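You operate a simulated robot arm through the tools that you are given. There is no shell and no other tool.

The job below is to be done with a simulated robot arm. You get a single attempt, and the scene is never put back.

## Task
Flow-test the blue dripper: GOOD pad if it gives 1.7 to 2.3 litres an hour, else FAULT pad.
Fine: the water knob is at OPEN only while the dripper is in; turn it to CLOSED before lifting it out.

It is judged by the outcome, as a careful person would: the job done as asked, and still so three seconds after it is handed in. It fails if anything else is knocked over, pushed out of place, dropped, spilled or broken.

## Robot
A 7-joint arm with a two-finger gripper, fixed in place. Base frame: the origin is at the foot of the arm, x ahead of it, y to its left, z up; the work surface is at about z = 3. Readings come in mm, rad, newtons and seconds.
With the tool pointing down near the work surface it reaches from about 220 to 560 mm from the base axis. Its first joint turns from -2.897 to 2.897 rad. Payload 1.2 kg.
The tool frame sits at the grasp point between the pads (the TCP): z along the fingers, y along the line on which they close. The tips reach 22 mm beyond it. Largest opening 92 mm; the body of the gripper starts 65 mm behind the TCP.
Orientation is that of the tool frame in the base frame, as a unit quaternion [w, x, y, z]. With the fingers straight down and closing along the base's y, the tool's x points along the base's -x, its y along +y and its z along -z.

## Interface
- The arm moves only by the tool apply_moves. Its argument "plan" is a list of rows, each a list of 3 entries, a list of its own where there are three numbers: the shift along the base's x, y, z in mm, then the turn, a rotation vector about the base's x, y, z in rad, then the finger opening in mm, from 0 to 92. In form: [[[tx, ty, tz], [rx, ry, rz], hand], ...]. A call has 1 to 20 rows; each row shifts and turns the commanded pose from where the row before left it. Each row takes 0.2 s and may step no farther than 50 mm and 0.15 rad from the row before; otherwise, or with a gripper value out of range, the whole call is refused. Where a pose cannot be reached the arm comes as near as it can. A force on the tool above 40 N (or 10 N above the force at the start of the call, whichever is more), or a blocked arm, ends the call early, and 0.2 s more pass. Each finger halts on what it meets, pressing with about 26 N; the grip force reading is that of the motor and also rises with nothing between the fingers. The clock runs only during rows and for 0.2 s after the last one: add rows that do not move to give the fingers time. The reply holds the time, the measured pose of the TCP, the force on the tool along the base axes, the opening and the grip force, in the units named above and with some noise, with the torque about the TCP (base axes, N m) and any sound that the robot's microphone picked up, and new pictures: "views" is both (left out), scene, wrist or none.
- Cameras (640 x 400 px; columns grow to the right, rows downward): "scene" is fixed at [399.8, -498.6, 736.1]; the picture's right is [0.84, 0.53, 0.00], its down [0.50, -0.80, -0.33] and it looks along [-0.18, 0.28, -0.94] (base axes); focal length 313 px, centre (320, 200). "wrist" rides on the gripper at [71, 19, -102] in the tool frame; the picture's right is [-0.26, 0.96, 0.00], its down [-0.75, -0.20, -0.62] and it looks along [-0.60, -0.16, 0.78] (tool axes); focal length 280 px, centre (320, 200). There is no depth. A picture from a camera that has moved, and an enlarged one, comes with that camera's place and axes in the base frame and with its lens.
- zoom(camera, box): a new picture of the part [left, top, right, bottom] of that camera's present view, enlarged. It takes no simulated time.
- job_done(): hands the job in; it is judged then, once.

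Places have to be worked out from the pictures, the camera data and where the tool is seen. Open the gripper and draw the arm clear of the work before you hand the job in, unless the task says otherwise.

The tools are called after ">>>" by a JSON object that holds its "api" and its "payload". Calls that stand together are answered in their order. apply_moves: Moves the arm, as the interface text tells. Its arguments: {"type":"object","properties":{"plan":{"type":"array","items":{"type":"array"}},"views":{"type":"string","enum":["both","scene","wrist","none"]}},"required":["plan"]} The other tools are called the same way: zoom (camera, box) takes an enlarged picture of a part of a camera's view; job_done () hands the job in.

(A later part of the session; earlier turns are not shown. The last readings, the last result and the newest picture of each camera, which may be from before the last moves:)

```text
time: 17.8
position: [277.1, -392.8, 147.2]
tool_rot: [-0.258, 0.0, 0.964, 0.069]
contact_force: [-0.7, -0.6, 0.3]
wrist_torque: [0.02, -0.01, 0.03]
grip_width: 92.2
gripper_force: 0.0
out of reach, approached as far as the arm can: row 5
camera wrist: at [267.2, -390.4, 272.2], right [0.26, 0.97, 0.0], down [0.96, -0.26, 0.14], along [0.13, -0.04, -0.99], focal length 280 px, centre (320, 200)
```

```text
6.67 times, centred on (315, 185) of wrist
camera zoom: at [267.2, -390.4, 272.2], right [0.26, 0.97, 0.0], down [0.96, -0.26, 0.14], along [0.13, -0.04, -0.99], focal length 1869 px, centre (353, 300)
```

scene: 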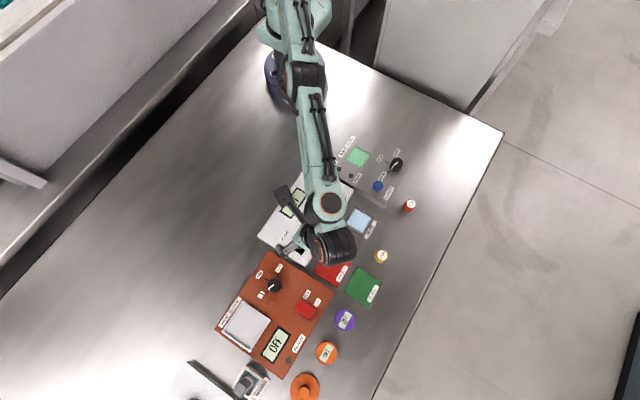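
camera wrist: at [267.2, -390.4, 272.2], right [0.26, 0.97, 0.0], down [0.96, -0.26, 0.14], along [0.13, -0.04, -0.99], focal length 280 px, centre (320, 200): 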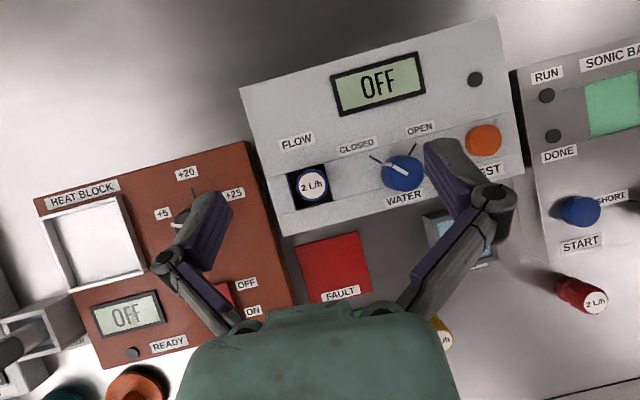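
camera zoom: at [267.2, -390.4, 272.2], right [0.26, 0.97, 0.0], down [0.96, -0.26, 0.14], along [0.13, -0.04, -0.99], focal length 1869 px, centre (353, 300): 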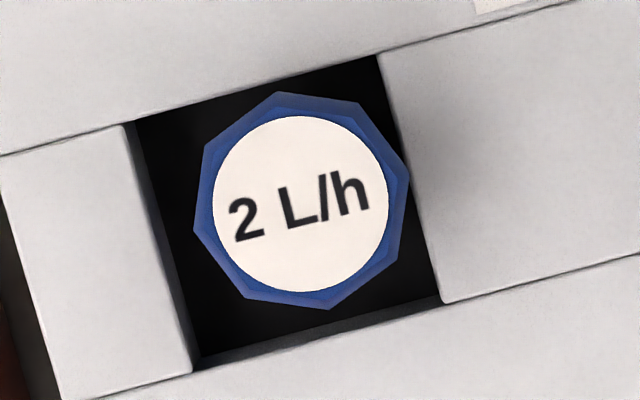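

The label circle is round and concentric with the body, so the dripper is upright in the pocket. Next I'll bring the tool back to vertical on the way to the knob.

>>> {"api": "apply_moves", "payload": {"plan": [[[0, 10, 5], [-0.0348, -0.1304, 0], 70], [[0, 12, 0], [-0.0348, -0.1304, 0], 60], [[0, 12, 0], [-0.0348, -0.1304, 0], 60], [[0, 12, 0], [-0.0348, -0.1304, 0], 60], [[5, 12, 0], [-0.0348, -0.1304, 0], 60], [[0, 0, 0], [0, 0, 0], 60], [[0, 0, 0], [0, 0, 0], 60]], "views": "both"}}

>>> {"api": "zoom", "payload": {"camera": "wrist", "box": [220, 80, 420, 220]}}

```text
time: 19.4
position: [283.2, -334.2, 153.4]
tool_rot: [0.065, 0.0, 0.998, -0.017]
contact_force: [-0.2, -0.9, 0.0]
wrist_torque: [0.01, -0.01, -0.01]
grip_width: 60.1
gripper_force: 0.0
camera wrist: at [200.0, -312.1, 243.4], right [0.26, 0.97, 0.0], down [0.66, -0.18, 0.73], along [0.7, -0.19, -0.69], focal length 280 px, centre (320, 200)
```

scene: 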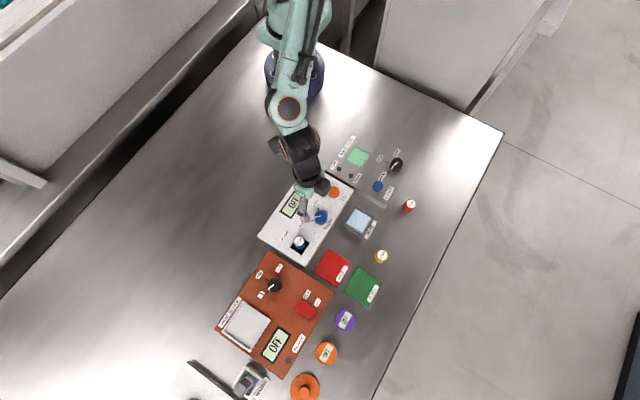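
wrist: 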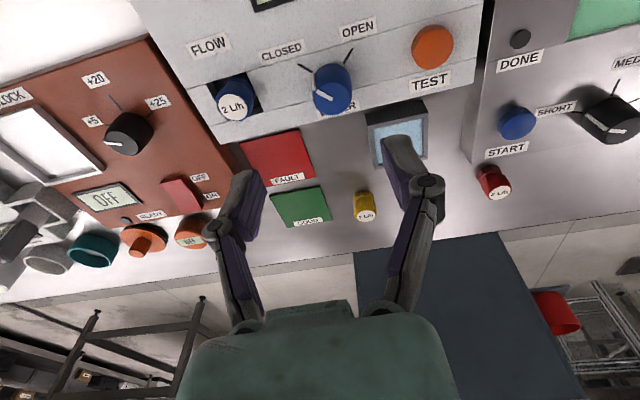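

```text
2.86 times, centred on (320, 150) of wrist
camera zoom: at [200.0, -312.1, 243.4], right [0.26, 0.97, 0.0], down [0.66, -0.18, 0.73], along [0.7, -0.19, -0.69], focal length 801 px, centre (320, 343)
```

zoom: 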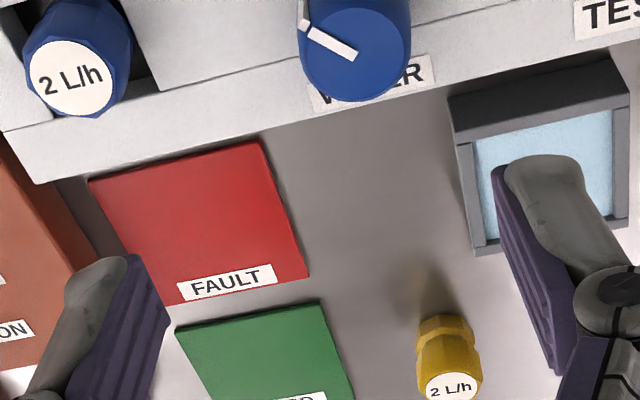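

The tool is over-rotated by one step (0.13 rad), because row 5 earlier wasn't fully reached. I'll correct that, then yaw +45° above the knob so I have room to turn it −90°.

>>> {"api": "apply_moves", "payload": {"plan": [[[4, 3, -5], [0.034, 0.13, 0], 60], [[4, 3, -8], [0, 0, 0.131], 60], [[2, 1, -10], [0, 0, 0.131], 60], [[0, 0, -10], [0, 0, 0.131], 60], [[0, 0, 0], [0, 0, 0.131], 60], [[0, 0, 0], [0, 0, 0.131], 60], [[0, 0, 0], [0, 0, 0.131], 60], [[0, 0, 0], [0, 0, 0], 60], [[0, 0, 0], [0, 0, 0], 60]], "views": "both"}}

>>> {"api": "zoom", "payload": {"camera": "wrist", "box": [220, 80, 420, 220]}}

```text
time: 21.4
position: [292.6, -327.4, 120.6]
tool_rot: [0.001, -0.382, 0.924, 0.001]
contact_force: [0.1, -0.4, 0.3]
wrist_torque: [0.02, 0.01, 0.03]
grip_width: 60.0
gripper_force: 0.0
camera wrist: at [229.5, -365.2, 221.2], right [-0.5, 0.87, 0.0], down [0.68, 0.39, 0.63], along [0.54, 0.31, -0.78], focal length 280 px, centre (320, 200)
```

scene: 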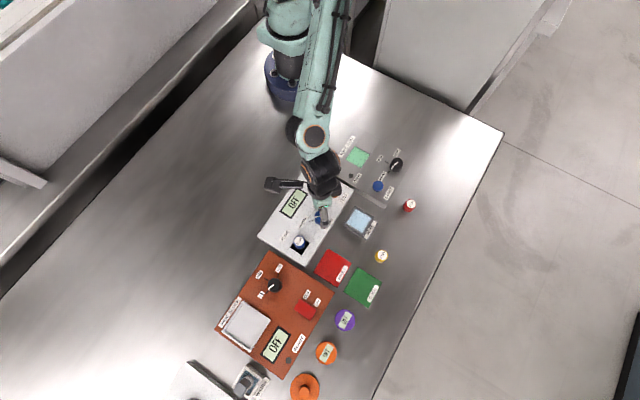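
wrist: 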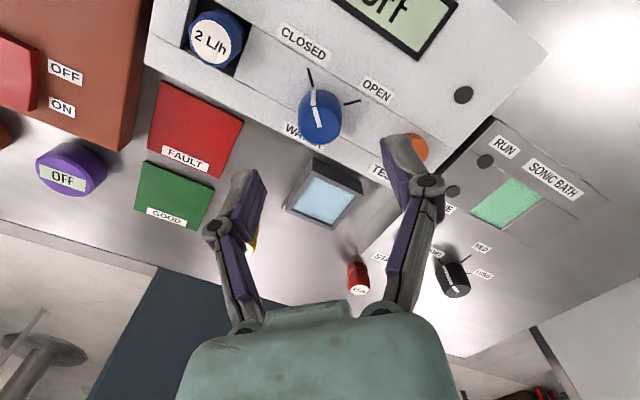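

```text
2.86 times, centred on (320, 150) of wrist
camera zoom: at [229.5, -365.2, 221.2], right [-0.5, 0.87, 0.0], down [0.68, 0.39, 0.63], along [0.54, 0.31, -0.78], focal length 801 px, centre (320, 343)
```

zoom: 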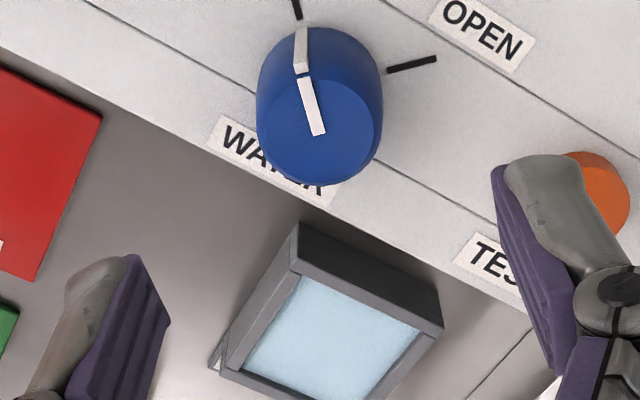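

The knob lies within about 1 mm of the tool axis. I'll descend around it to TCP z≈55, which puts the tips about 5 mm above the panel.

>>> {"api": "apply_moves", "payload": {"plan": [[[0, 0, -20], [0, 0, 0], 60], [[0, 0, -25], [0, 0, 0], 60], [[0, 0, -15], [0, 0, 0], 60], [[0, 0, -5], [0, 0, 0], 60], [[0, 0, 0], [0, 0, 0], 60], [[0, 0, 0], [0, 0, 0], 60]], "views": "wrist"}}

>>> {"api": "zoom", "payload": {"camera": "wrist", "box": [220, 80, 420, 220]}}

```text
time: 22.8
position: [292.5, -328.6, 54.0]
tool_rot: [0.0, -0.384, 0.923, 0.0]
contact_force: [0.4, -0.9, 0.4]
wrist_torque: [0.01, 0.0, -0.04]
grip_width: 59.8
gripper_force: 0.1
camera wrist: at [229.7, -364.8, 155.6], right [-0.5, 0.87, 0.0], down [0.68, 0.39, 0.63], along [0.54, 0.31, -0.78], focal length 280 px, centre (320, 200)
```

wrist: 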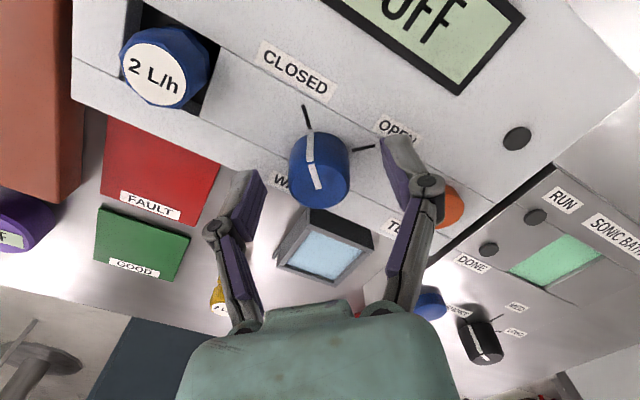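

```text
2.86 times, centred on (320, 150) of wrist
camera zoom: at [229.7, -364.8, 155.6], right [-0.5, 0.87, 0.0], down [0.68, 0.39, 0.63], along [0.54, 0.31, -0.78], focal length 801 px, centre (320, 343)
```

zoom: 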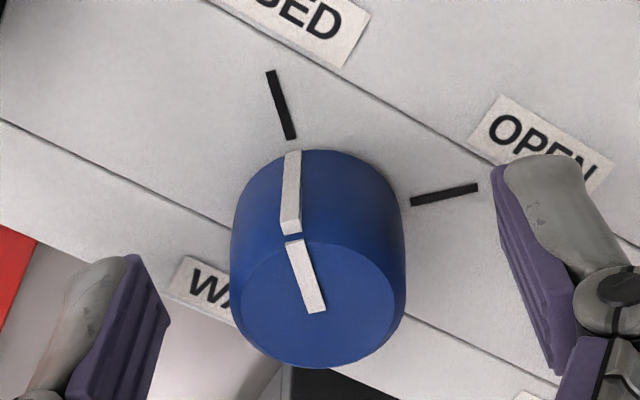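

The knob is centred. I'll close on it, and then turn it −90° (clockwise from above) to OPEN.

>>> {"api": "apply_moves", "payload": {"plan": [[[0, 0, 0], [0, 0, 0], 40], [[0, 0, 0], [0, 0, 0], 20], [[0, 0, 0], [0, 0, 0], 20], [[0, 0, 0], [0, 0, 0], 20]], "views": "wrist"}}

```text
time: 23.8
position: [293.2, -327.8, 55.9]
tool_rot: [0.0, -0.384, 0.923, 0.0]
contact_force: [2.8, -1.8, 5.4]
wrist_torque: [0.0, -0.07, -0.03]
grip_width: 29.2
gripper_force: 28.4
camera wrist: at [229.9, -365.0, 156.1], right [-0.5, 0.87, 0.0], down [0.68, 0.39, 0.63], along [0.54, 0.31, -0.78], focal length 280 px, centre (320, 200)
```

wrist: 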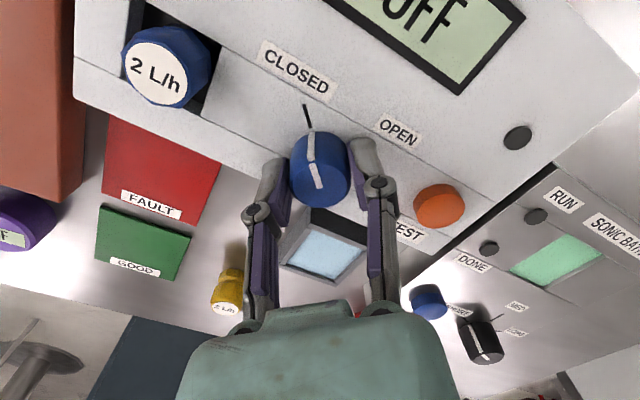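

Gripped at 29.2 mm. I'll turn the knob clockwise now.

>>> {"api": "apply_moves", "payload": {"plan": [[[0, 0, 0], [0, 0, -0.143], 20], [[0, 0, 0], [0, 0, -0.143], 20], [[0, 0, 0], [0, 0, -0.143], 20], [[0, 0, 0], [0, 0, -0.143], 20], [[0, 0, 0], [0, 0, -0.143], 20], [[0, 0, 0], [0, 0, -0.143], 20], [[0, 0, 0], [0, 0, -0.143], 20], [[0, 0, 0], [0, 0, -0.143], 20], [[0, 0, 0], [0, 0, -0.143], 20], [[0, 0, 0], [0, 0, -0.143], 20], [[0, 0, 0], [0, 0, -0.141], 20], [[0, 0, 0], [0, 0, 0], 20]], "views": "both"}}

>>> {"api": "zoom", "payload": {"camera": "wrist", "box": [220, 80, 420, 220]}}

>>> {"api": "zoom", "payload": {"camera": "scene", "box": [260, 160, 370, 270]}}

```text
time: 26.4
position: [291.7, -326.9, 55.6]
tool_rot: [0.0, 0.382, 0.924, 0.0]
contact_force: [3.6, 4.1, 15.0]
wrist_torque: [0.38, 0.18, 0.24]
grip_width: 29.3
gripper_force: 28.0
camera wrist: at [256.8, -264.3, 156.8], right [0.87, 0.5, 0.0], down [0.39, -0.68, 0.62], along [0.31, -0.54, -0.78], focal length 280 px, centre (320, 200)
```

scene: 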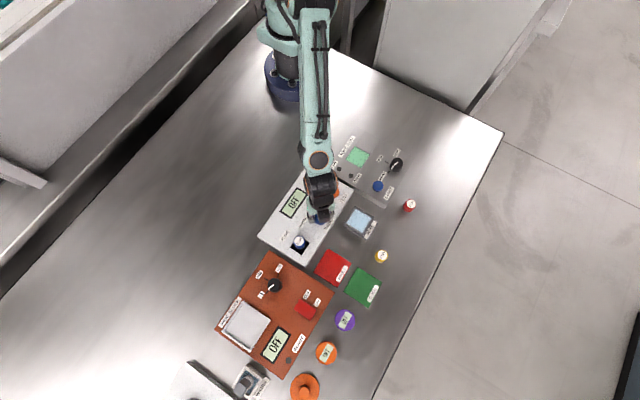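
wrist: 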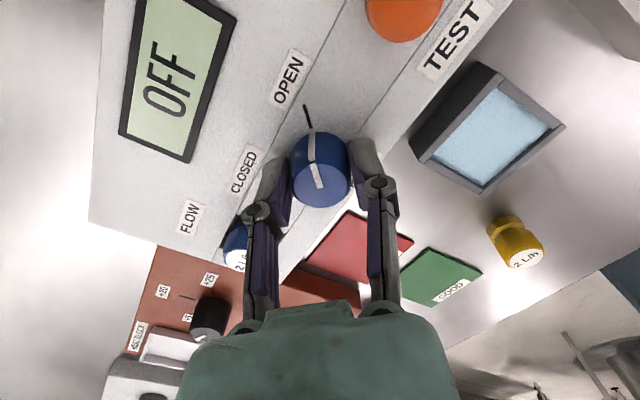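

```text
2.86 times, centred on (320, 150) of wrist
camera zoom: at [256.8, -264.3, 156.8], right [0.87, 0.5, 0.0], down [0.39, -0.68, 0.62], along [0.31, -0.54, -0.78], focal length 801 px, centre (320, 343)
```

zoom: 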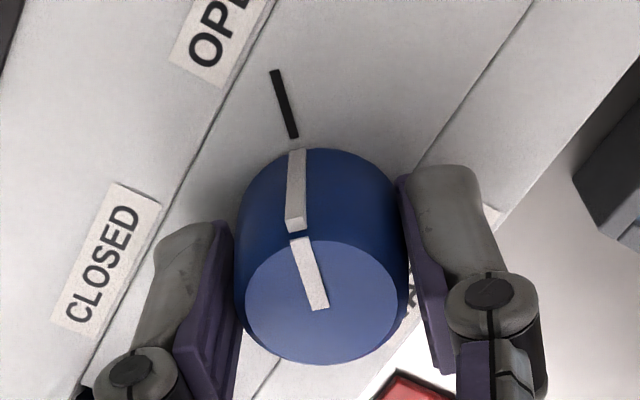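

```text
3.64 times, centred on (315, 215) of scene
camera zoom: at [399.8, -498.6, 736.1], right [0.84, 0.53, 0.0], down [0.5, -0.8, -0.33], along [-0.18, 0.28, -0.94], focal length 1140 px, centre (338, 146)
```

zoom: 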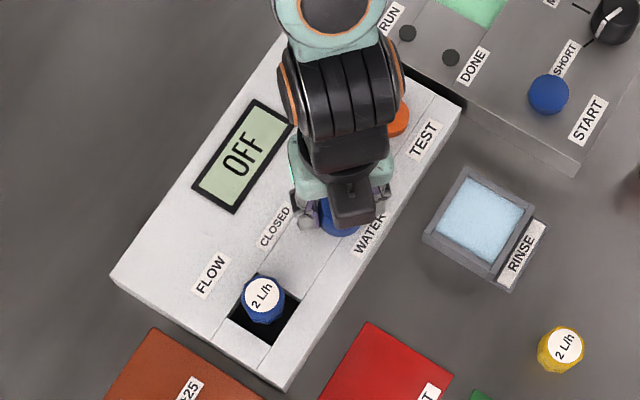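

The pointer now lines up with the OPEN tick. I'll release, rise and go above the TEST button, returning to zero yaw.

>>> {"api": "apply_moves", "payload": {"plan": [[[0, 0, 0], [0, 0, 0], 40], [[0, 0, 0], [0, 0, 0], 56], [[0, 0, 0], [0, 0, 0], 56], [[0, 0, 20], [0, 0, 0], 56], [[0, 0, 30], [0, 0, 0], 56], [[0, 10, 15], [0, 0, 0.131], 40], [[-2, 15, 0], [0, 0, 0.131], 20], [[-2, 15, 0], [0, 0, 0.131], 0], [[-2, 15, 0], [0, 0, 0.131], 0], [[-2, 15, 0], [0, 0, 0.131], 0], [[0, 2, 0], [0, 0, 0.131], 0], [[0, 0, 0], [0, 0, 0], 0], [[0, 0, 0], [0, 0, 0], 0]], "views": "both"}}

>>> {"api": "zoom", "payload": {"camera": "wrist", "box": [220, 60, 440, 220]}}

>>> {"api": "zoom", "payload": {"camera": "scene", "box": [260, 160, 370, 270]}}

```text
time: 29.2
position: [285.0, -255.4, 120.4]
tool_rot: [0.001, -0.001, 1.0, 0.0]
contact_force: [0.0, 0.1, 0.3]
wrist_torque: [-0.01, 0.05, 0.0]
grip_width: 0.2
gripper_force: 25.7
camera wrist: at [214.6, -237.1, 221.9], right [0.26, 0.97, 0.0], down [0.75, -0.2, 0.63], along [0.6, -0.16, -0.78], focal length 280 px, centre (320, 200)
```

scene: 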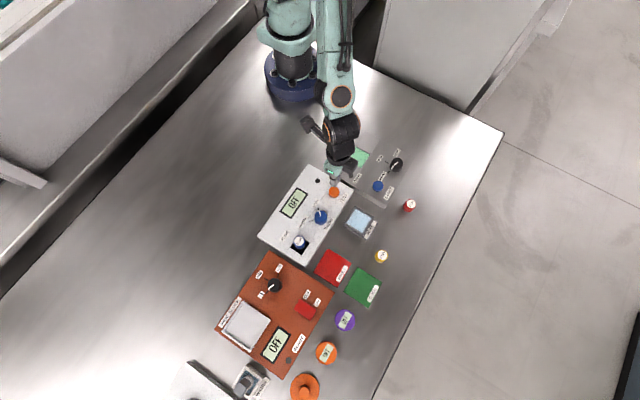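
wrist: 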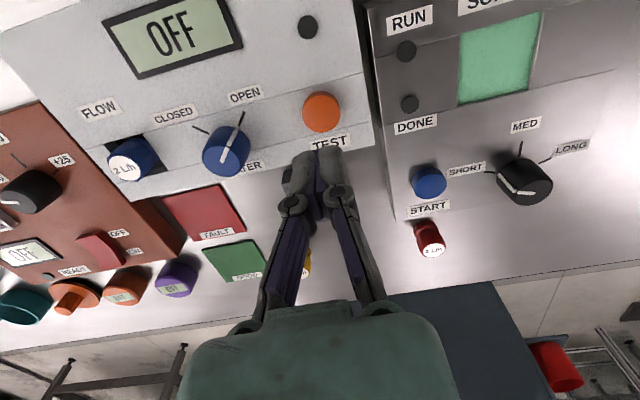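

```text
2.50 times, centred on (330, 140) of wrist
camera zoom: at [214.6, -237.1, 221.9], right [0.26, 0.97, 0.0], down [0.75, -0.2, 0.63], along [0.6, -0.16, -0.78], focal length 701 px, centre (295, 350)
```

zoom: 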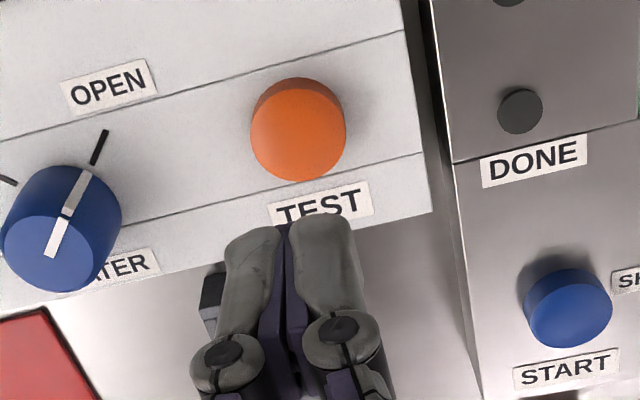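

```text
3.64 times, centred on (315, 215) of scene
camera zoom: at [399.8, -498.6, 736.1], right [0.84, 0.53, 0.0], down [0.5, -0.8, -0.33], along [-0.18, 0.28, -0.94], focal length 1140 px, centre (338, 146)
```

zoom: 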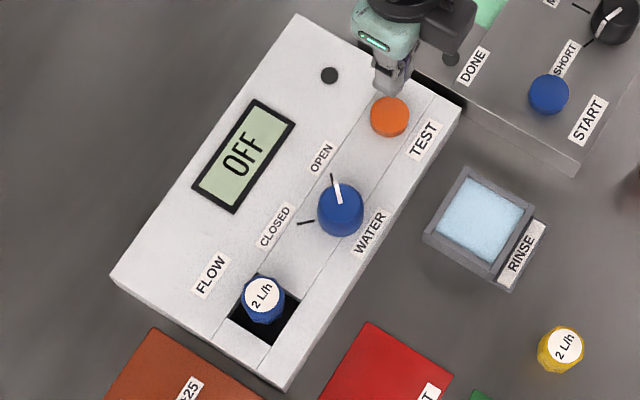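

The knob reads OPEN and the closed fingertips are above the TEST button. I'll lower to just above it, then press gently.

>>> {"api": "apply_moves", "payload": {"plan": [[[0, 0.5, -25], [0, 0, 0], 0], [[0, 0.5, -20], [0, 0, 0], 0], [[0, 0, -10], [0, 0, 0], 0], [[0, 0, 0], [0, 0, 0], 0], [[0, 0, 0], [0, 0, 0], 0]], "views": "wrist"}}

>>> {"api": "zoom", "payload": {"camera": "wrist", "box": [220, 60, 440, 220]}}

```text
time: 30.4
position: [283.9, -255.7, 67.2]
tool_rot: [0.0, -0.001, 1.0, 0.0]
contact_force: [-0.6, 0.3, -0.3]
wrist_torque: [0.0, -0.02, -0.01]
grip_width: 0.1
gripper_force: 26.0
camera wrist: at [213.1, -237.5, 166.5], right [0.26, 0.97, 0.0], down [0.75, -0.2, 0.63], along [0.6, -0.16, -0.78], focal length 280 px, centre (320, 200)
```

wrist: 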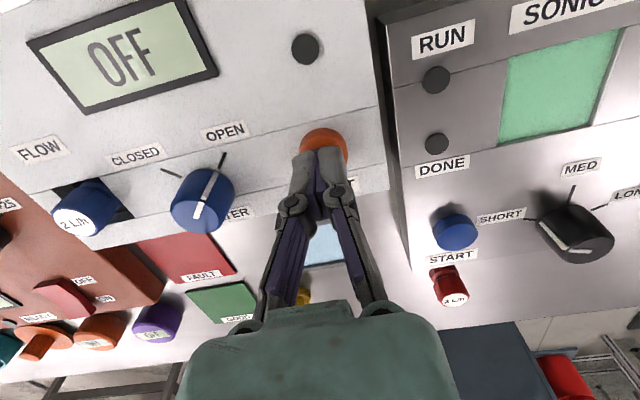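

```text
2.50 times, centred on (330, 140) of wrist
camera zoom: at [213.1, -237.5, 166.5], right [0.26, 0.97, 0.0], down [0.75, -0.2, 0.63], along [0.6, -0.16, -0.78], focal length 701 px, centre (295, 350)
```

zoom: 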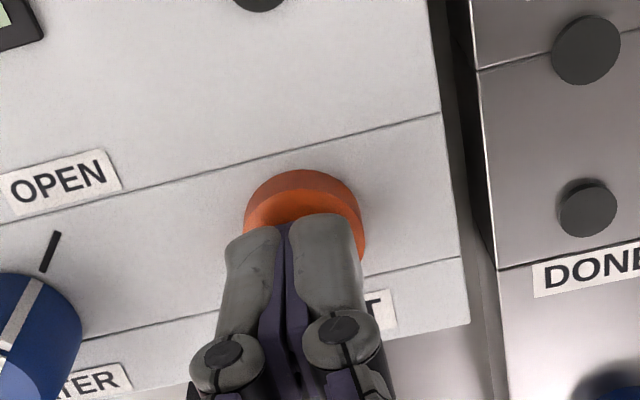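

The tips are a few mm above the button and centred. I'll press down in small steps.

>>> {"api": "apply_moves", "payload": {"plan": [[[0, 0, -2], [0, 0, 0], 0], [[0, 0, -2], [0, 0, 0], 0], [[0, 0, -1], [0, 0, 0], 0], [[0, 0, -1], [0, 0, 0], 0], [[0, 0, 0], [0, 0, 0], 0]], "views": "both"}}

```text
time: 31.6
position: [284.2, -255.8, 59.7]
tool_rot: [0.001, -0.001, 1.0, 0.0]
contact_force: [0.0, 1.2, 1.4]
wrist_torque: [0.01, 0.03, -0.02]
grip_width: 6.2
gripper_force: 28.4
camera wrist: at [213.9, -236.7, 160.5], right [0.26, 0.97, 0.0], down [0.75, -0.2, 0.63], along [0.6, -0.16, -0.78], focal length 280 px, centre (320, 200)
```

scene: 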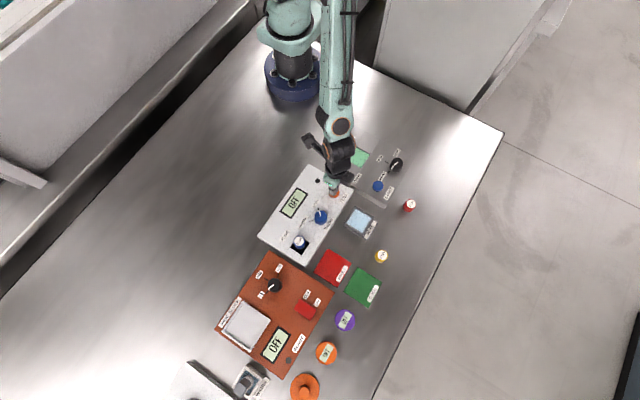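
wrist: 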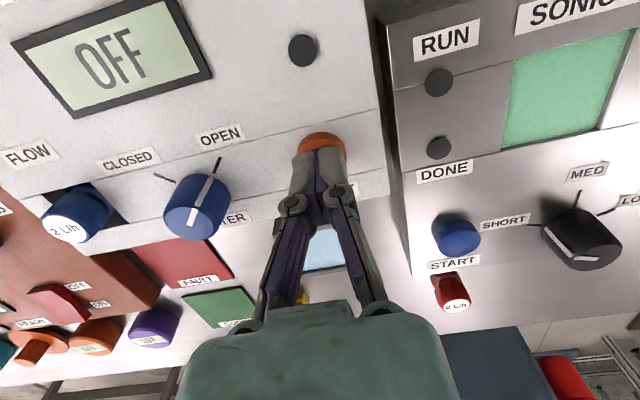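

The fingers touched the button lightly, with the opening reading 6 mm, and the display is still OFF. I'll press slightly further.

>>> {"api": "apply_moves", "payload": {"plan": [[[0, 0, -1], [0, 0, 0], 0], [[0, 0, -1], [0, 0, 0], 0], [[0, 0, 0], [0, 0, 0], 0]], "views": "both"}}

>>> {"api": "zoom", "payload": {"camera": "wrist", "box": [220, 60, 440, 220]}}

```text
time: 32.4
position: [284.1, -255.1, 58.4]
tool_rot: [0.0, -0.001, 1.0, 0.0]
contact_force: [-0.5, -0.5, 3.1]
wrist_torque: [-0.05, 0.02, -0.01]
grip_width: 6.2
gripper_force: 28.2
heard: click
camera wrist: at [214.1, -236.5, 158.6], right [0.26, 0.97, 0.0], down [0.75, -0.2, 0.63], along [0.6, -0.16, -0.78], focal length 280 px, centre (320, 200)
```

scene: 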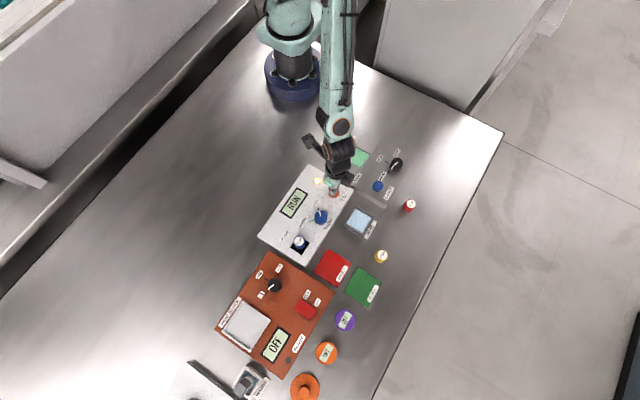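
wrist: 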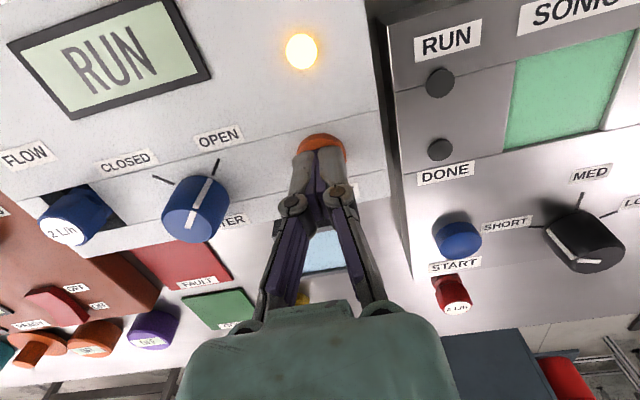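

```text
2.50 times, centred on (330, 140) of wrist
camera zoom: at [214.1, -236.5, 158.6], right [0.26, 0.97, 0.0], down [0.75, -0.2, 0.63], along [0.6, -0.16, -0.78], focal length 701 px, centre (295, 350)
```

zoom: 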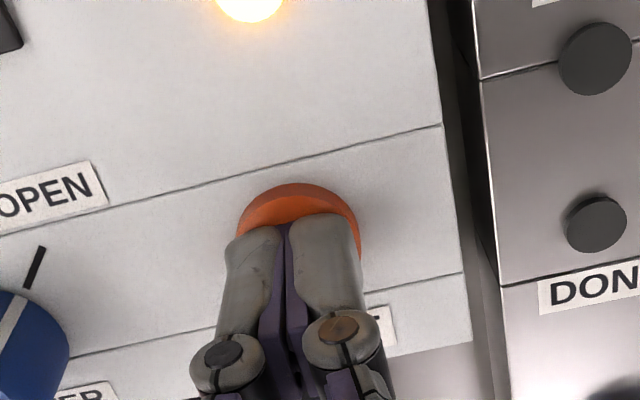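

The button clicked, the display shows RUN and the lamp is lit. I'll rise off the button and wait for the reading.

>>> {"api": "apply_moves", "payload": {"plan": [[[0, 0, 10], [0, 0, 0], 0], [[0, 0, 30], [0, 0, 0], 0], [[0, 0, 20], [0, 0, 0], 0], [[0, 0, 0], [0, 0, 0], 0], [[0, 0, 0], [0, 0, 0], 0], [[0, 0, 0], [0, 0, 0], 0], [[0, 0, 0], [0, 0, 0], 0], [[0, 0, 0], [0, 0, 0], 0], [[0, 0, 0], [0, 0, 0], 0]], "views": "both"}}

>>> {"api": "zoom", "payload": {"camera": "scene", "box": [260, 160, 370, 270]}}

```text
time: 34.4
position: [282.1, -255.5, 118.5]
tool_rot: [0.0, -0.001, 1.0, 0.0]
contact_force: [0.3, 0.5, -0.9]
wrist_torque: [0.01, 0.0, -0.02]
grip_width: 0.0
gripper_force: 28.2
camera wrist: at [213.1, -236.5, 219.6], right [0.26, 0.97, 0.0], down [0.75, -0.2, 0.63], along [0.6, -0.16, -0.78], focal length 280 px, centre (320, 200)
```

scene: 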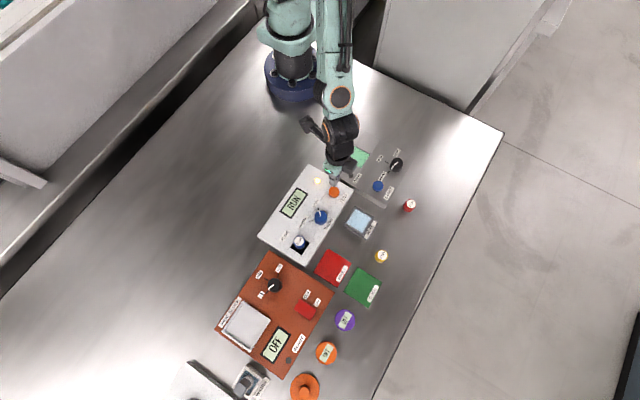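
wrist: 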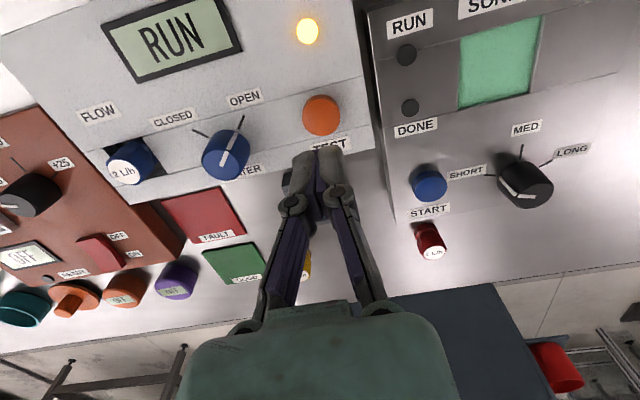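

```text
3.64 times, centred on (315, 215) of scene
camera zoom: at [399.8, -498.6, 736.1], right [0.84, 0.53, 0.0], down [0.5, -0.8, -0.33], along [-0.18, 0.28, -0.94], focal length 1140 px, centre (338, 146)
```

zoom: 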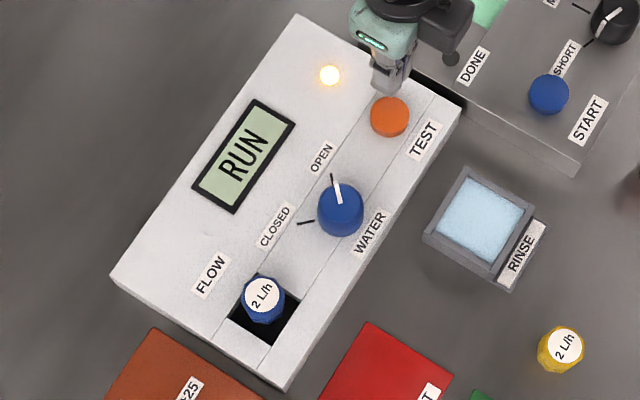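

The test is still running, so I'll wait in place.

>>> {"api": "apply_moves", "payload": {"plan": [[[0, 0, 0], [0, 0, 0], 0], [[0, 0, 0], [0, 0, 0], 0], [[0, 0, 0], [0, 0, 0], 0], [[0, 0, 0], [0, 0, 0], 0], [[0, 0, 0], [0, 0, 0], 0], [[0, 0, 0], [0, 0, 0], 0], [[0, 0, 0], [0, 0, 0], 0], [[0, 0, 0], [0, 0, 0], 0], [[0, 0, 0], [0, 0, 0], 0], [[0, 0, 0], [0, 0, 0], 0], [[0, 0, 0], [0, 0, 0], 0], [[0, 0, 0], [0, 0, 0], 0], [[0, 0, 0], [0, 0, 0], 0], [[0, 0, 0], [0, 0, 0], 0], [[0, 0, 0], [0, 0, 0], 0]], "views": "wrist"}}

```text
time: 37.6
position: [282.8, -255.3, 119.0]
tool_rot: [0.001, -0.001, 1.0, 0.0]
contact_force: [-0.1, -0.2, -0.7]
wrist_torque: [-0.01, 0.03, 0.03]
grip_width: 0.0
gripper_force: 27.7
camera wrist: at [213.1, -236.5, 219.6], right [0.26, 0.97, 0.0], down [0.75, -0.2, 0.63], along [0.6, -0.16, -0.78], focal length 280 px, centre (320, 200)
```

wrist: 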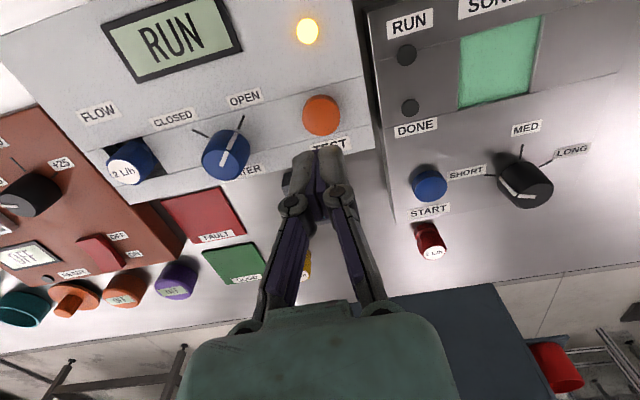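

Still RUN, so I'll keep waiting.

>>> {"api": "apply_moves", "payload": {"plan": [[[0, 0, 0], [0, 0, 0], 0], [[0, 0, 0], [0, 0, 0], 0], [[0, 0, 0], [0, 0, 0], 0], [[0, 0, 0], [0, 0, 0], 0], [[0, 0, 0], [0, 0, 0], 0], [[0, 0, 0], [0, 0, 0], 0], [[0, 0, 0], [0, 0, 0], 0], [[0, 0, 0], [0, 0, 0], 0], [[0, 0, 0], [0, 0, 0], 0], [[0, 0, 0], [0, 0, 0], 0], [[0, 0, 0], [0, 0, 0], 0], [[0, 0, 0], [0, 0, 0], 0], [[0, 0, 0], [0, 0, 0], 0], [[0, 0, 0], [0, 0, 0], 0], [[0, 0, 0], [0, 0, 0], 0], [[0, 0, 0], [0, 0, 0], 0], [[0, 0, 0], [0, 0, 0], 0], [[0, 0, 0], [0, 0, 0], 0], [[0, 0, 0], [0, 0, 0], 0], [[0, 0, 0], [0, 0, 0], 0]], "views": "wrist"}}

```text
time: 41.8
position: [283.8, -255.9, 119.5]
tool_rot: [0.001, 0.0, 1.0, 0.0]
contact_force: [0.6, -0.1, -0.4]
wrist_torque: [0.02, 0.01, 0.01]
grip_width: 0.0
gripper_force: 27.7
camera wrist: at [213.1, -236.5, 219.6], right [0.26, 0.97, 0.0], down [0.75, -0.2, 0.63], along [0.6, -0.16, -0.78], focal length 280 px, centre (320, 200)
```

wrist: 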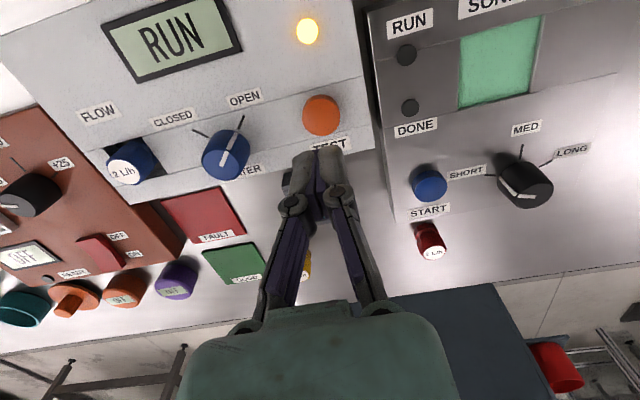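

The tester still shows RUN, so I'll wait longer.

>>> {"api": "apply_moves", "payload": {"plan": [[[0, 0, 0], [0, 0, 0], 0], [[0, 0, 0], [0, 0, 0], 0], [[0, 0, 0], [0, 0, 0], 0], [[0, 0, 0], [0, 0, 0], 0], [[0, 0, 0], [0, 0, 0], 0], [[0, 0, 0], [0, 0, 0], 0], [[0, 0, 0], [0, 0, 0], 0], [[0, 0, 0], [0, 0, 0], 0], [[0, 0, 0], [0, 0, 0], 0], [[0, 0, 0], [0, 0, 0], 0], [[0, 0, 0], [0, 0, 0], 0], [[0, 0, 0], [0, 0, 0], 0], [[0, 0, 0], [0, 0, 0], 0], [[0, 0, 0], [0, 0, 0], 0], [[0, 0, 0], [0, 0, 0], 0], [[0, 0, 0], [0, 0, 0], 0], [[0, 0, 0], [0, 0, 0], 0], [[0, 0, 0], [0, 0, 0], 0], [[0, 0, 0], [0, 0, 0], 0], [[0, 0, 0], [0, 0, 0], 0]], "views": "wrist"}}

```text
time: 46.0
position: [283.7, -255.0, 118.9]
tool_rot: [0.0, -0.001, 1.0, 0.0]
contact_force: [-0.4, -0.4, -0.6]
wrist_torque: [0.01, 0.0, -0.03]
grip_width: 0.0
gripper_force: 27.5
camera wrist: at [213.1, -236.5, 219.6], right [0.26, 0.97, 0.0], down [0.75, -0.2, 0.63], along [0.6, -0.16, -0.78], focal length 280 px, centre (320, 200)
```

wrist: 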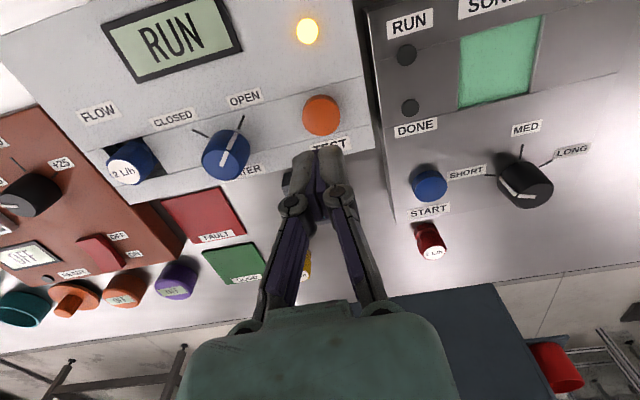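

Still RUN. While waiting I'll reposition above the knob, ready to close the water later, with the display still in the wrist camera's view.

>>> {"api": "apply_moves", "payload": {"plan": [[[1, -12, 0], [0, 0, -0.131], 20], [[1, -12, 0], [0, 0, -0.131], 40], [[2, -12, 0], [0, 0, -0.131], 60], [[2, -12, 0], [0, 0, -0.131], 60], [[1, -12, 0], [0, 0, -0.131], 60], [[1, -12, 0], [0, 0, -0.13], 60], [[0, 0, 0], [0, 0, 0], 60], [[0, 0, 0], [0, 0, 0], 60], [[0, 0, 0], [0, 0, 0], 60], [[0, 0, 0], [0, 0, 0], 60], [[0, 0, 0], [0, 0, 0], 60], [[0, 0, 0], [0, 0, 0], 60], [[0, 0, 0], [0, 0, 0], 60], [[0, 0, 0], [0, 0, 0], 60], [[0, 0, 0], [0, 0, 0], 60]], "views": "both"}}

>>> {"api": "zoom", "payload": {"camera": "scene", "box": [260, 160, 370, 270]}}

>>> {"api": "zoom", "payload": {"camera": "wrist", "box": [220, 60, 420, 220]}}

```text
time: 49.2
position: [290.6, -327.2, 119.1]
tool_rot: [0.0, 0.381, 0.924, -0.001]
contact_force: [-0.1, 0.9, 0.2]
wrist_torque: [0.0, 0.01, -0.01]
grip_width: 59.8
gripper_force: 0.0
camera wrist: at [256.1, -263.9, 218.9], right [0.87, 0.5, 0.0], down [0.39, -0.68, 0.63], along [0.31, -0.54, -0.78], focal length 280 px, centre (320, 200)
```

scene: 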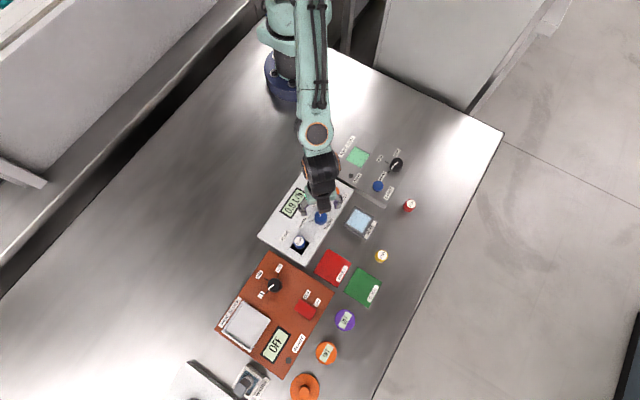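
wrist: 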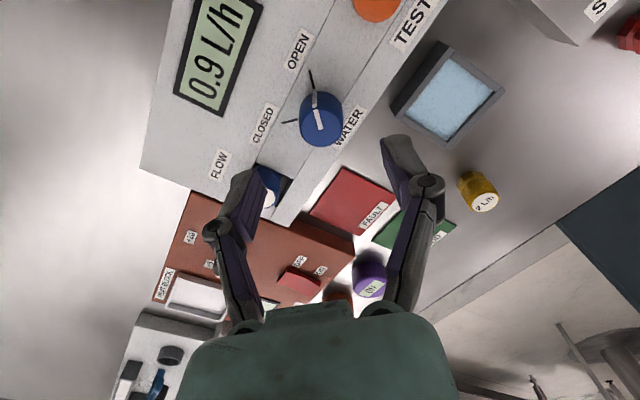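

```text
3.64 times, centred on (315, 215) of scene
camera zoom: at [399.8, -498.6, 736.1], right [0.84, 0.53, 0.0], down [0.5, -0.8, -0.33], along [-0.18, 0.28, -0.94], focal length 1140 px, centre (338, 146)
```

zoom: 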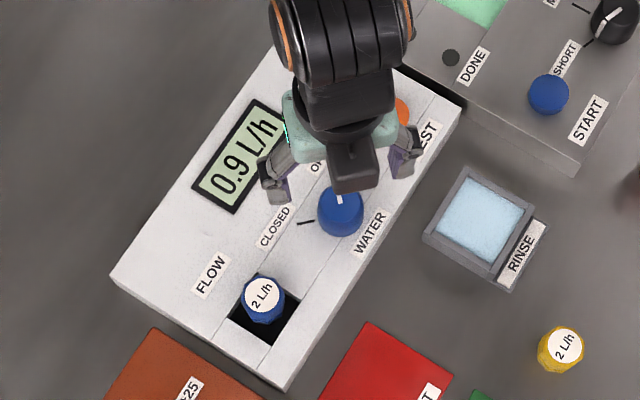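

```text
2.50 times, centred on (320, 140) of wrist
camera zoom: at [256.1, -263.9, 218.9], right [0.87, 0.5, 0.0], down [0.39, -0.68, 0.63], along [0.31, -0.54, -0.78], focal length 701 px, centre (320, 350)
```

zoom: 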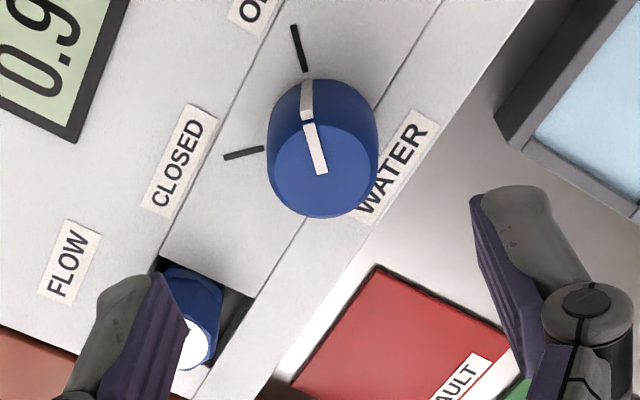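

The display reads 0.9 L/h. I'll wait a few seconds to confirm that the reading is final.

>>> {"api": "apply_moves", "payload": {"plan": [[[1.5, 0, 0], [0, 0, 0], 60], [[0, 0, 0], [0, 0, 0], 60], [[0, 0, 0], [0, 0, 0], 60], [[0, 0, 0], [0, 0, 0], 60], [[0, 0, 0], [0, 0, 0], 60], [[0, 0, 0], [0, 0, 0], 60], [[0, 0, 0], [0, 0, 0], 60], [[0, 0, 0], [0, 0, 0], 60], [[0, 0, 0], [0, 0, 0], 60], [[0, 0, 0], [0, 0, 0], 60], [[0, 0, 0], [0, 0, 0], 60], [[0, 0, 0], [0, 0, 0], 60], [[0, 0, 0], [0, 0, 0], 60], [[0, 0, 0], [0, 0, 0], 60], [[0, 0, 0], [0, 0, 0], 60]], "views": "both"}}

>>> {"api": "zoom", "payload": {"camera": "wrist", "box": [150, 0, 290, 130]}}

>>> {"api": "zoom", "payload": {"camera": "wrist", "box": [220, 60, 420, 220]}}

```text
time: 52.4
position: [293.2, -327.3, 118.0]
tool_rot: [0.001, 0.382, 0.924, 0.0]
contact_force: [1.4, 0.3, -0.3]
wrist_torque: [0.01, 0.02, -0.04]
grip_width: 59.9
gripper_force: 0.1
camera wrist: at [257.5, -264.0, 218.5], right [0.87, 0.5, 0.0], down [0.39, -0.68, 0.63], along [0.31, -0.54, -0.78], focal length 280 px, centre (320, 200)
```

scene: 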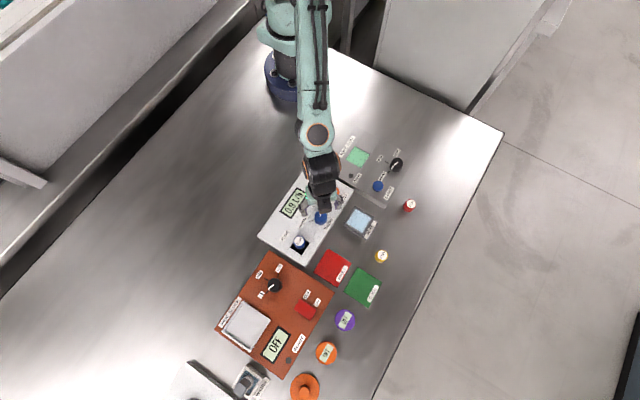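
wrist: 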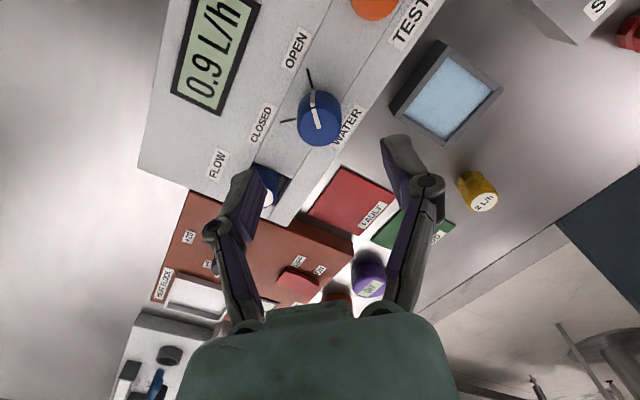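

```text
3.08 times, centred on (220, 65) of wrist
camera zoom: at [257.5, -264.0, 218.5], right [0.87, 0.5, 0.0], down [0.39, -0.68, 0.63], along [0.31, -0.54, -0.78], focal length 863 px, centre (628, 615)
```

zoom: 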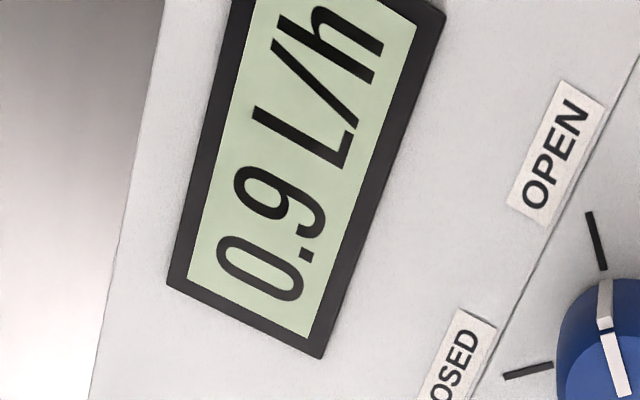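

```text
2.50 times, centred on (320, 140) of wrist
camera zoom: at [257.5, -264.0, 218.5], right [0.87, 0.5, 0.0], down [0.39, -0.68, 0.63], along [0.31, -0.54, -0.78], focal length 701 px, centre (320, 350)
```

zoom: 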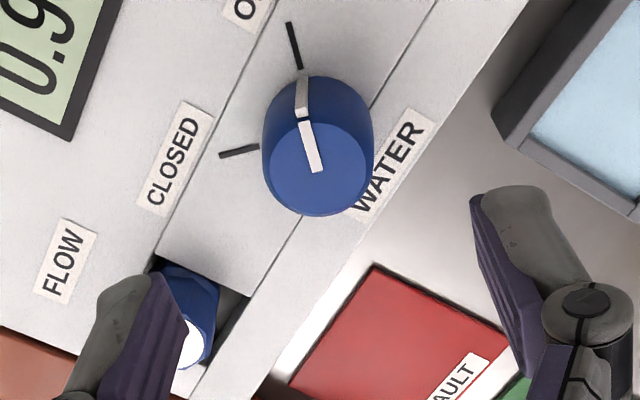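

The reading is stable at 0.9 L/h, outside 1.7–2.3, so the dripper goes to FAULT. I'll descend on the knob and grip it to close the water.

>>> {"api": "apply_moves", "payload": {"plan": [[[0, 0, -20], [0, 0, 0], 60], [[0, 0, -25], [0, 0, 0], 60], [[0, 0, -13], [0, 0, 0], 60], [[0, 0, -5], [0, 0, 0], 60], [[0, 0, 0], [0, 0, 0], 60], [[0, 0, 0], [0, 0, 0], 40], [[0, 0, 0], [0, 0, 0], 20], [[0, 0, 0], [0, 0, 0], 20], [[0, 0, 0], [0, 0, 0], 20]], "views": "wrist"}}

```text
time: 54.4
position: [292.9, -328.3, 56.1]
tool_rot: [0.0, 0.381, 0.924, -0.001]
contact_force: [-4.4, -3.2, 7.3]
wrist_torque: [-0.02, 0.09, 0.01]
grip_width: 29.3
gripper_force: 28.0
camera wrist: at [257.5, -264.5, 155.6], right [0.87, 0.5, 0.0], down [0.39, -0.68, 0.63], along [0.31, -0.54, -0.78], focal length 280 px, centre (320, 200)
```

wrist: 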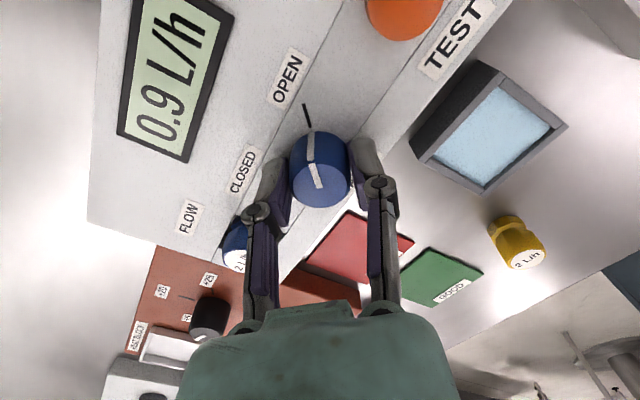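

The knob is gripped. I'll turn it +90° back to CLOSED.

>>> {"api": "apply_moves", "payload": {"plan": [[[0, 0, 0], [0, 0, 0.143], 20], [[0, 0, 0], [0, 0, 0.143], 20], [[0, 0, 0], [0, 0, 0.143], 20], [[0, 0, 0], [0, 0, 0.143], 20], [[0, 0, 0], [0, 0, 0.143], 20], [[0, 0, 0], [0, 0, 0.143], 20], [[0, 0, 0], [0, 0, 0.143], 20], [[0, 0, 0], [0, 0, 0.143], 20], [[0, 0, 0], [0, 0, 0.143], 20], [[0, 0, 0], [0, 0, 0.143], 20], [[0, 0, 0], [0, 0, 0.141], 20], [[0, 0, 0], [0, 0, 0], 20]], "views": "both"}}

>>> {"api": "zoom", "payload": {"camera": "wrist", "box": [220, 60, 420, 220]}}

```text
time: 57.0
position: [292.9, -327.7, 55.5]
tool_rot: [0.001, -0.384, 0.923, -0.001]
contact_force: [-9.6, -9.2, 9.7]
wrist_torque: [-0.2, 0.18, -0.07]
grip_width: 29.6
gripper_force: 27.7
camera wrist: at [230.4, -364.7, 155.7], right [-0.5, 0.87, 0.0], down [0.68, 0.39, 0.63], along [0.54, 0.31, -0.78], focal length 280 px, centre (320, 200)
```

scene: 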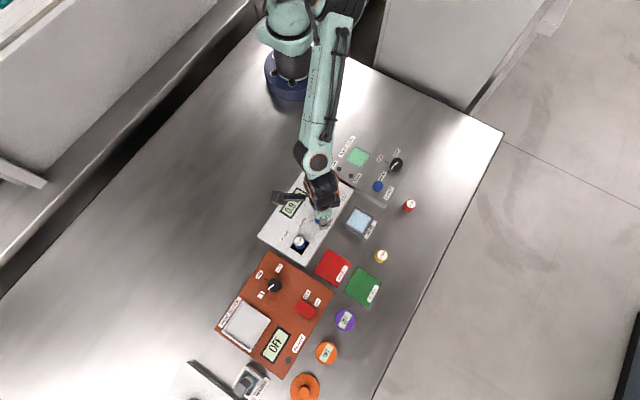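
wrist: 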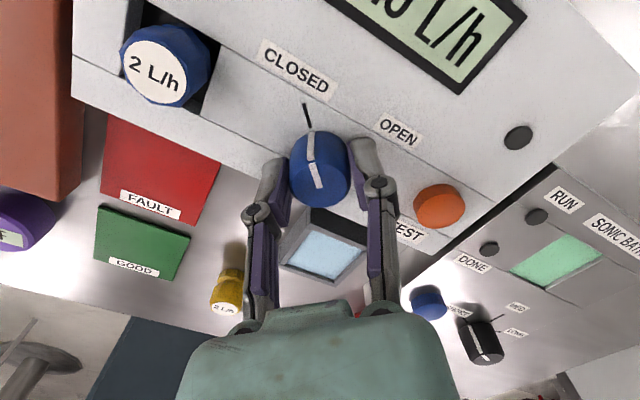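

```text
2.50 times, centred on (320, 140) of wrist
camera zoom: at [230.4, -364.7, 155.7], right [-0.5, 0.87, 0.0], down [0.68, 0.39, 0.63], along [0.54, 0.31, -0.78], focal length 701 px, centre (320, 350)
```

zoom: 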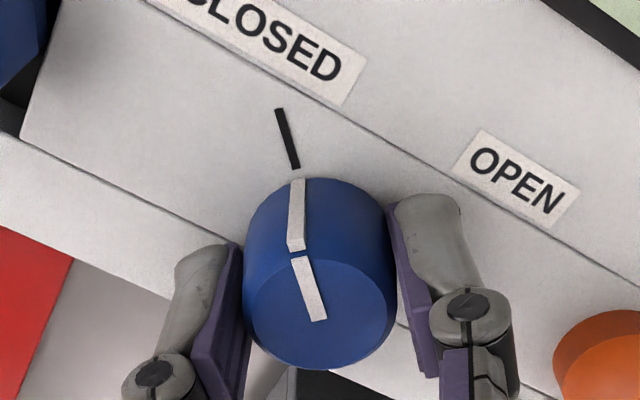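

The pointer is aligned with CLOSED. I'll release, rise, return to zero yaw and move over the dripper.

>>> {"api": "apply_moves", "payload": {"plan": [[[0, 0, 0], [0, 0, 0], 40], [[0, 0, 0], [0, 0, 0], 56], [[0, 0, 0], [0, 0, 0], 56], [[0, 0, 20], [0, 0, 0], 56], [[0, 0, 30], [0, 0, 0], 56], [[-1, -12, 10], [0, 0, -0.131], 54], [[-1, -12, 0], [0, 0, -0.131], 54], [[-2, -12, 0], [0, 0, -0.131], 54], [[-2, -12, 0], [0, 0, -0.131], 54], [[-2, -12, 0], [0, 0, -0.131], 54], [[-2, -13, 0], [0, 0, -0.131], 54], [[0, 0, 0], [0, 0, 0], 54], [[0, 0, 0], [0, 0, 0], 54]], "views": "both"}}

>>> {"api": "zoom", "payload": {"camera": "wrist", "box": [220, 60, 440, 220]}}

>>> {"api": "zoom", "payload": {"camera": "scene", "box": [260, 160, 400, 310]}}

```text
time: 59.8
position: [283.6, -399.5, 113.2]
tool_rot: [0.0, 0.0, 1.0, 0.001]
contact_force: [-0.1, 0.9, 0.2]
wrist_torque: [0.04, 0.03, 0.01]
grip_width: 53.8
gripper_force: 0.1
camera wrist: at [213.7, -380.3, 215.0], right [0.26, 0.97, 0.0], down [0.75, -0.2, 0.63], along [0.6, -0.16, -0.78], focal length 280 px, centre (320, 200)
```

scene: 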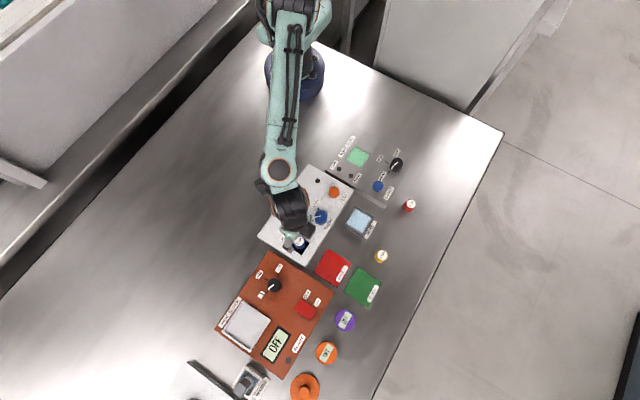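
wrist: 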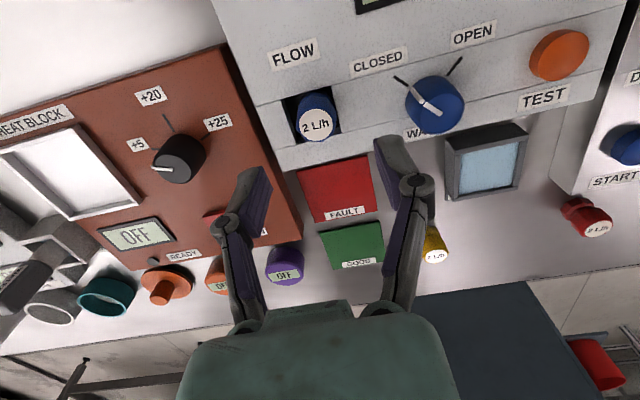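

```text
2.50 times, centred on (330, 140) of wrist
camera zoom: at [213.7, -380.3, 215.0], right [0.26, 0.97, 0.0], down [0.75, -0.2, 0.63], along [0.6, -0.16, -0.78], focal length 701 px, centre (295, 350)
```

zoom: 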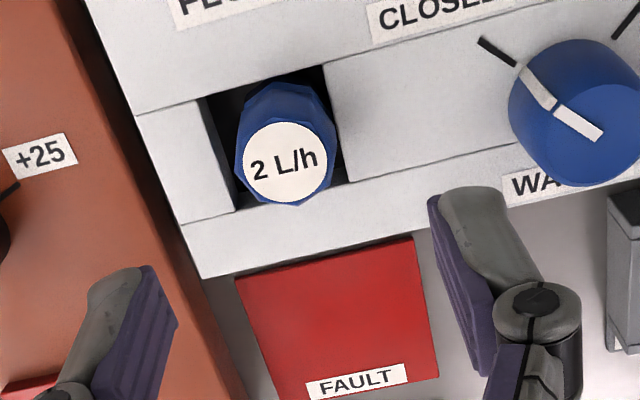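

```text
2.67 times, centred on (330, 235) of scene
camera zoom: at [399.8, -498.6, 736.1], right [0.84, 0.53, 0.0], down [0.5, -0.8, -0.33], along [-0.18, 0.28, -0.94], focal length 836 px, centre (293, 107)
```

zoom: 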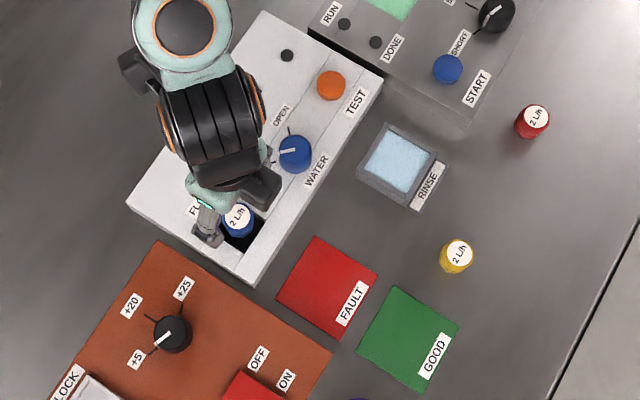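

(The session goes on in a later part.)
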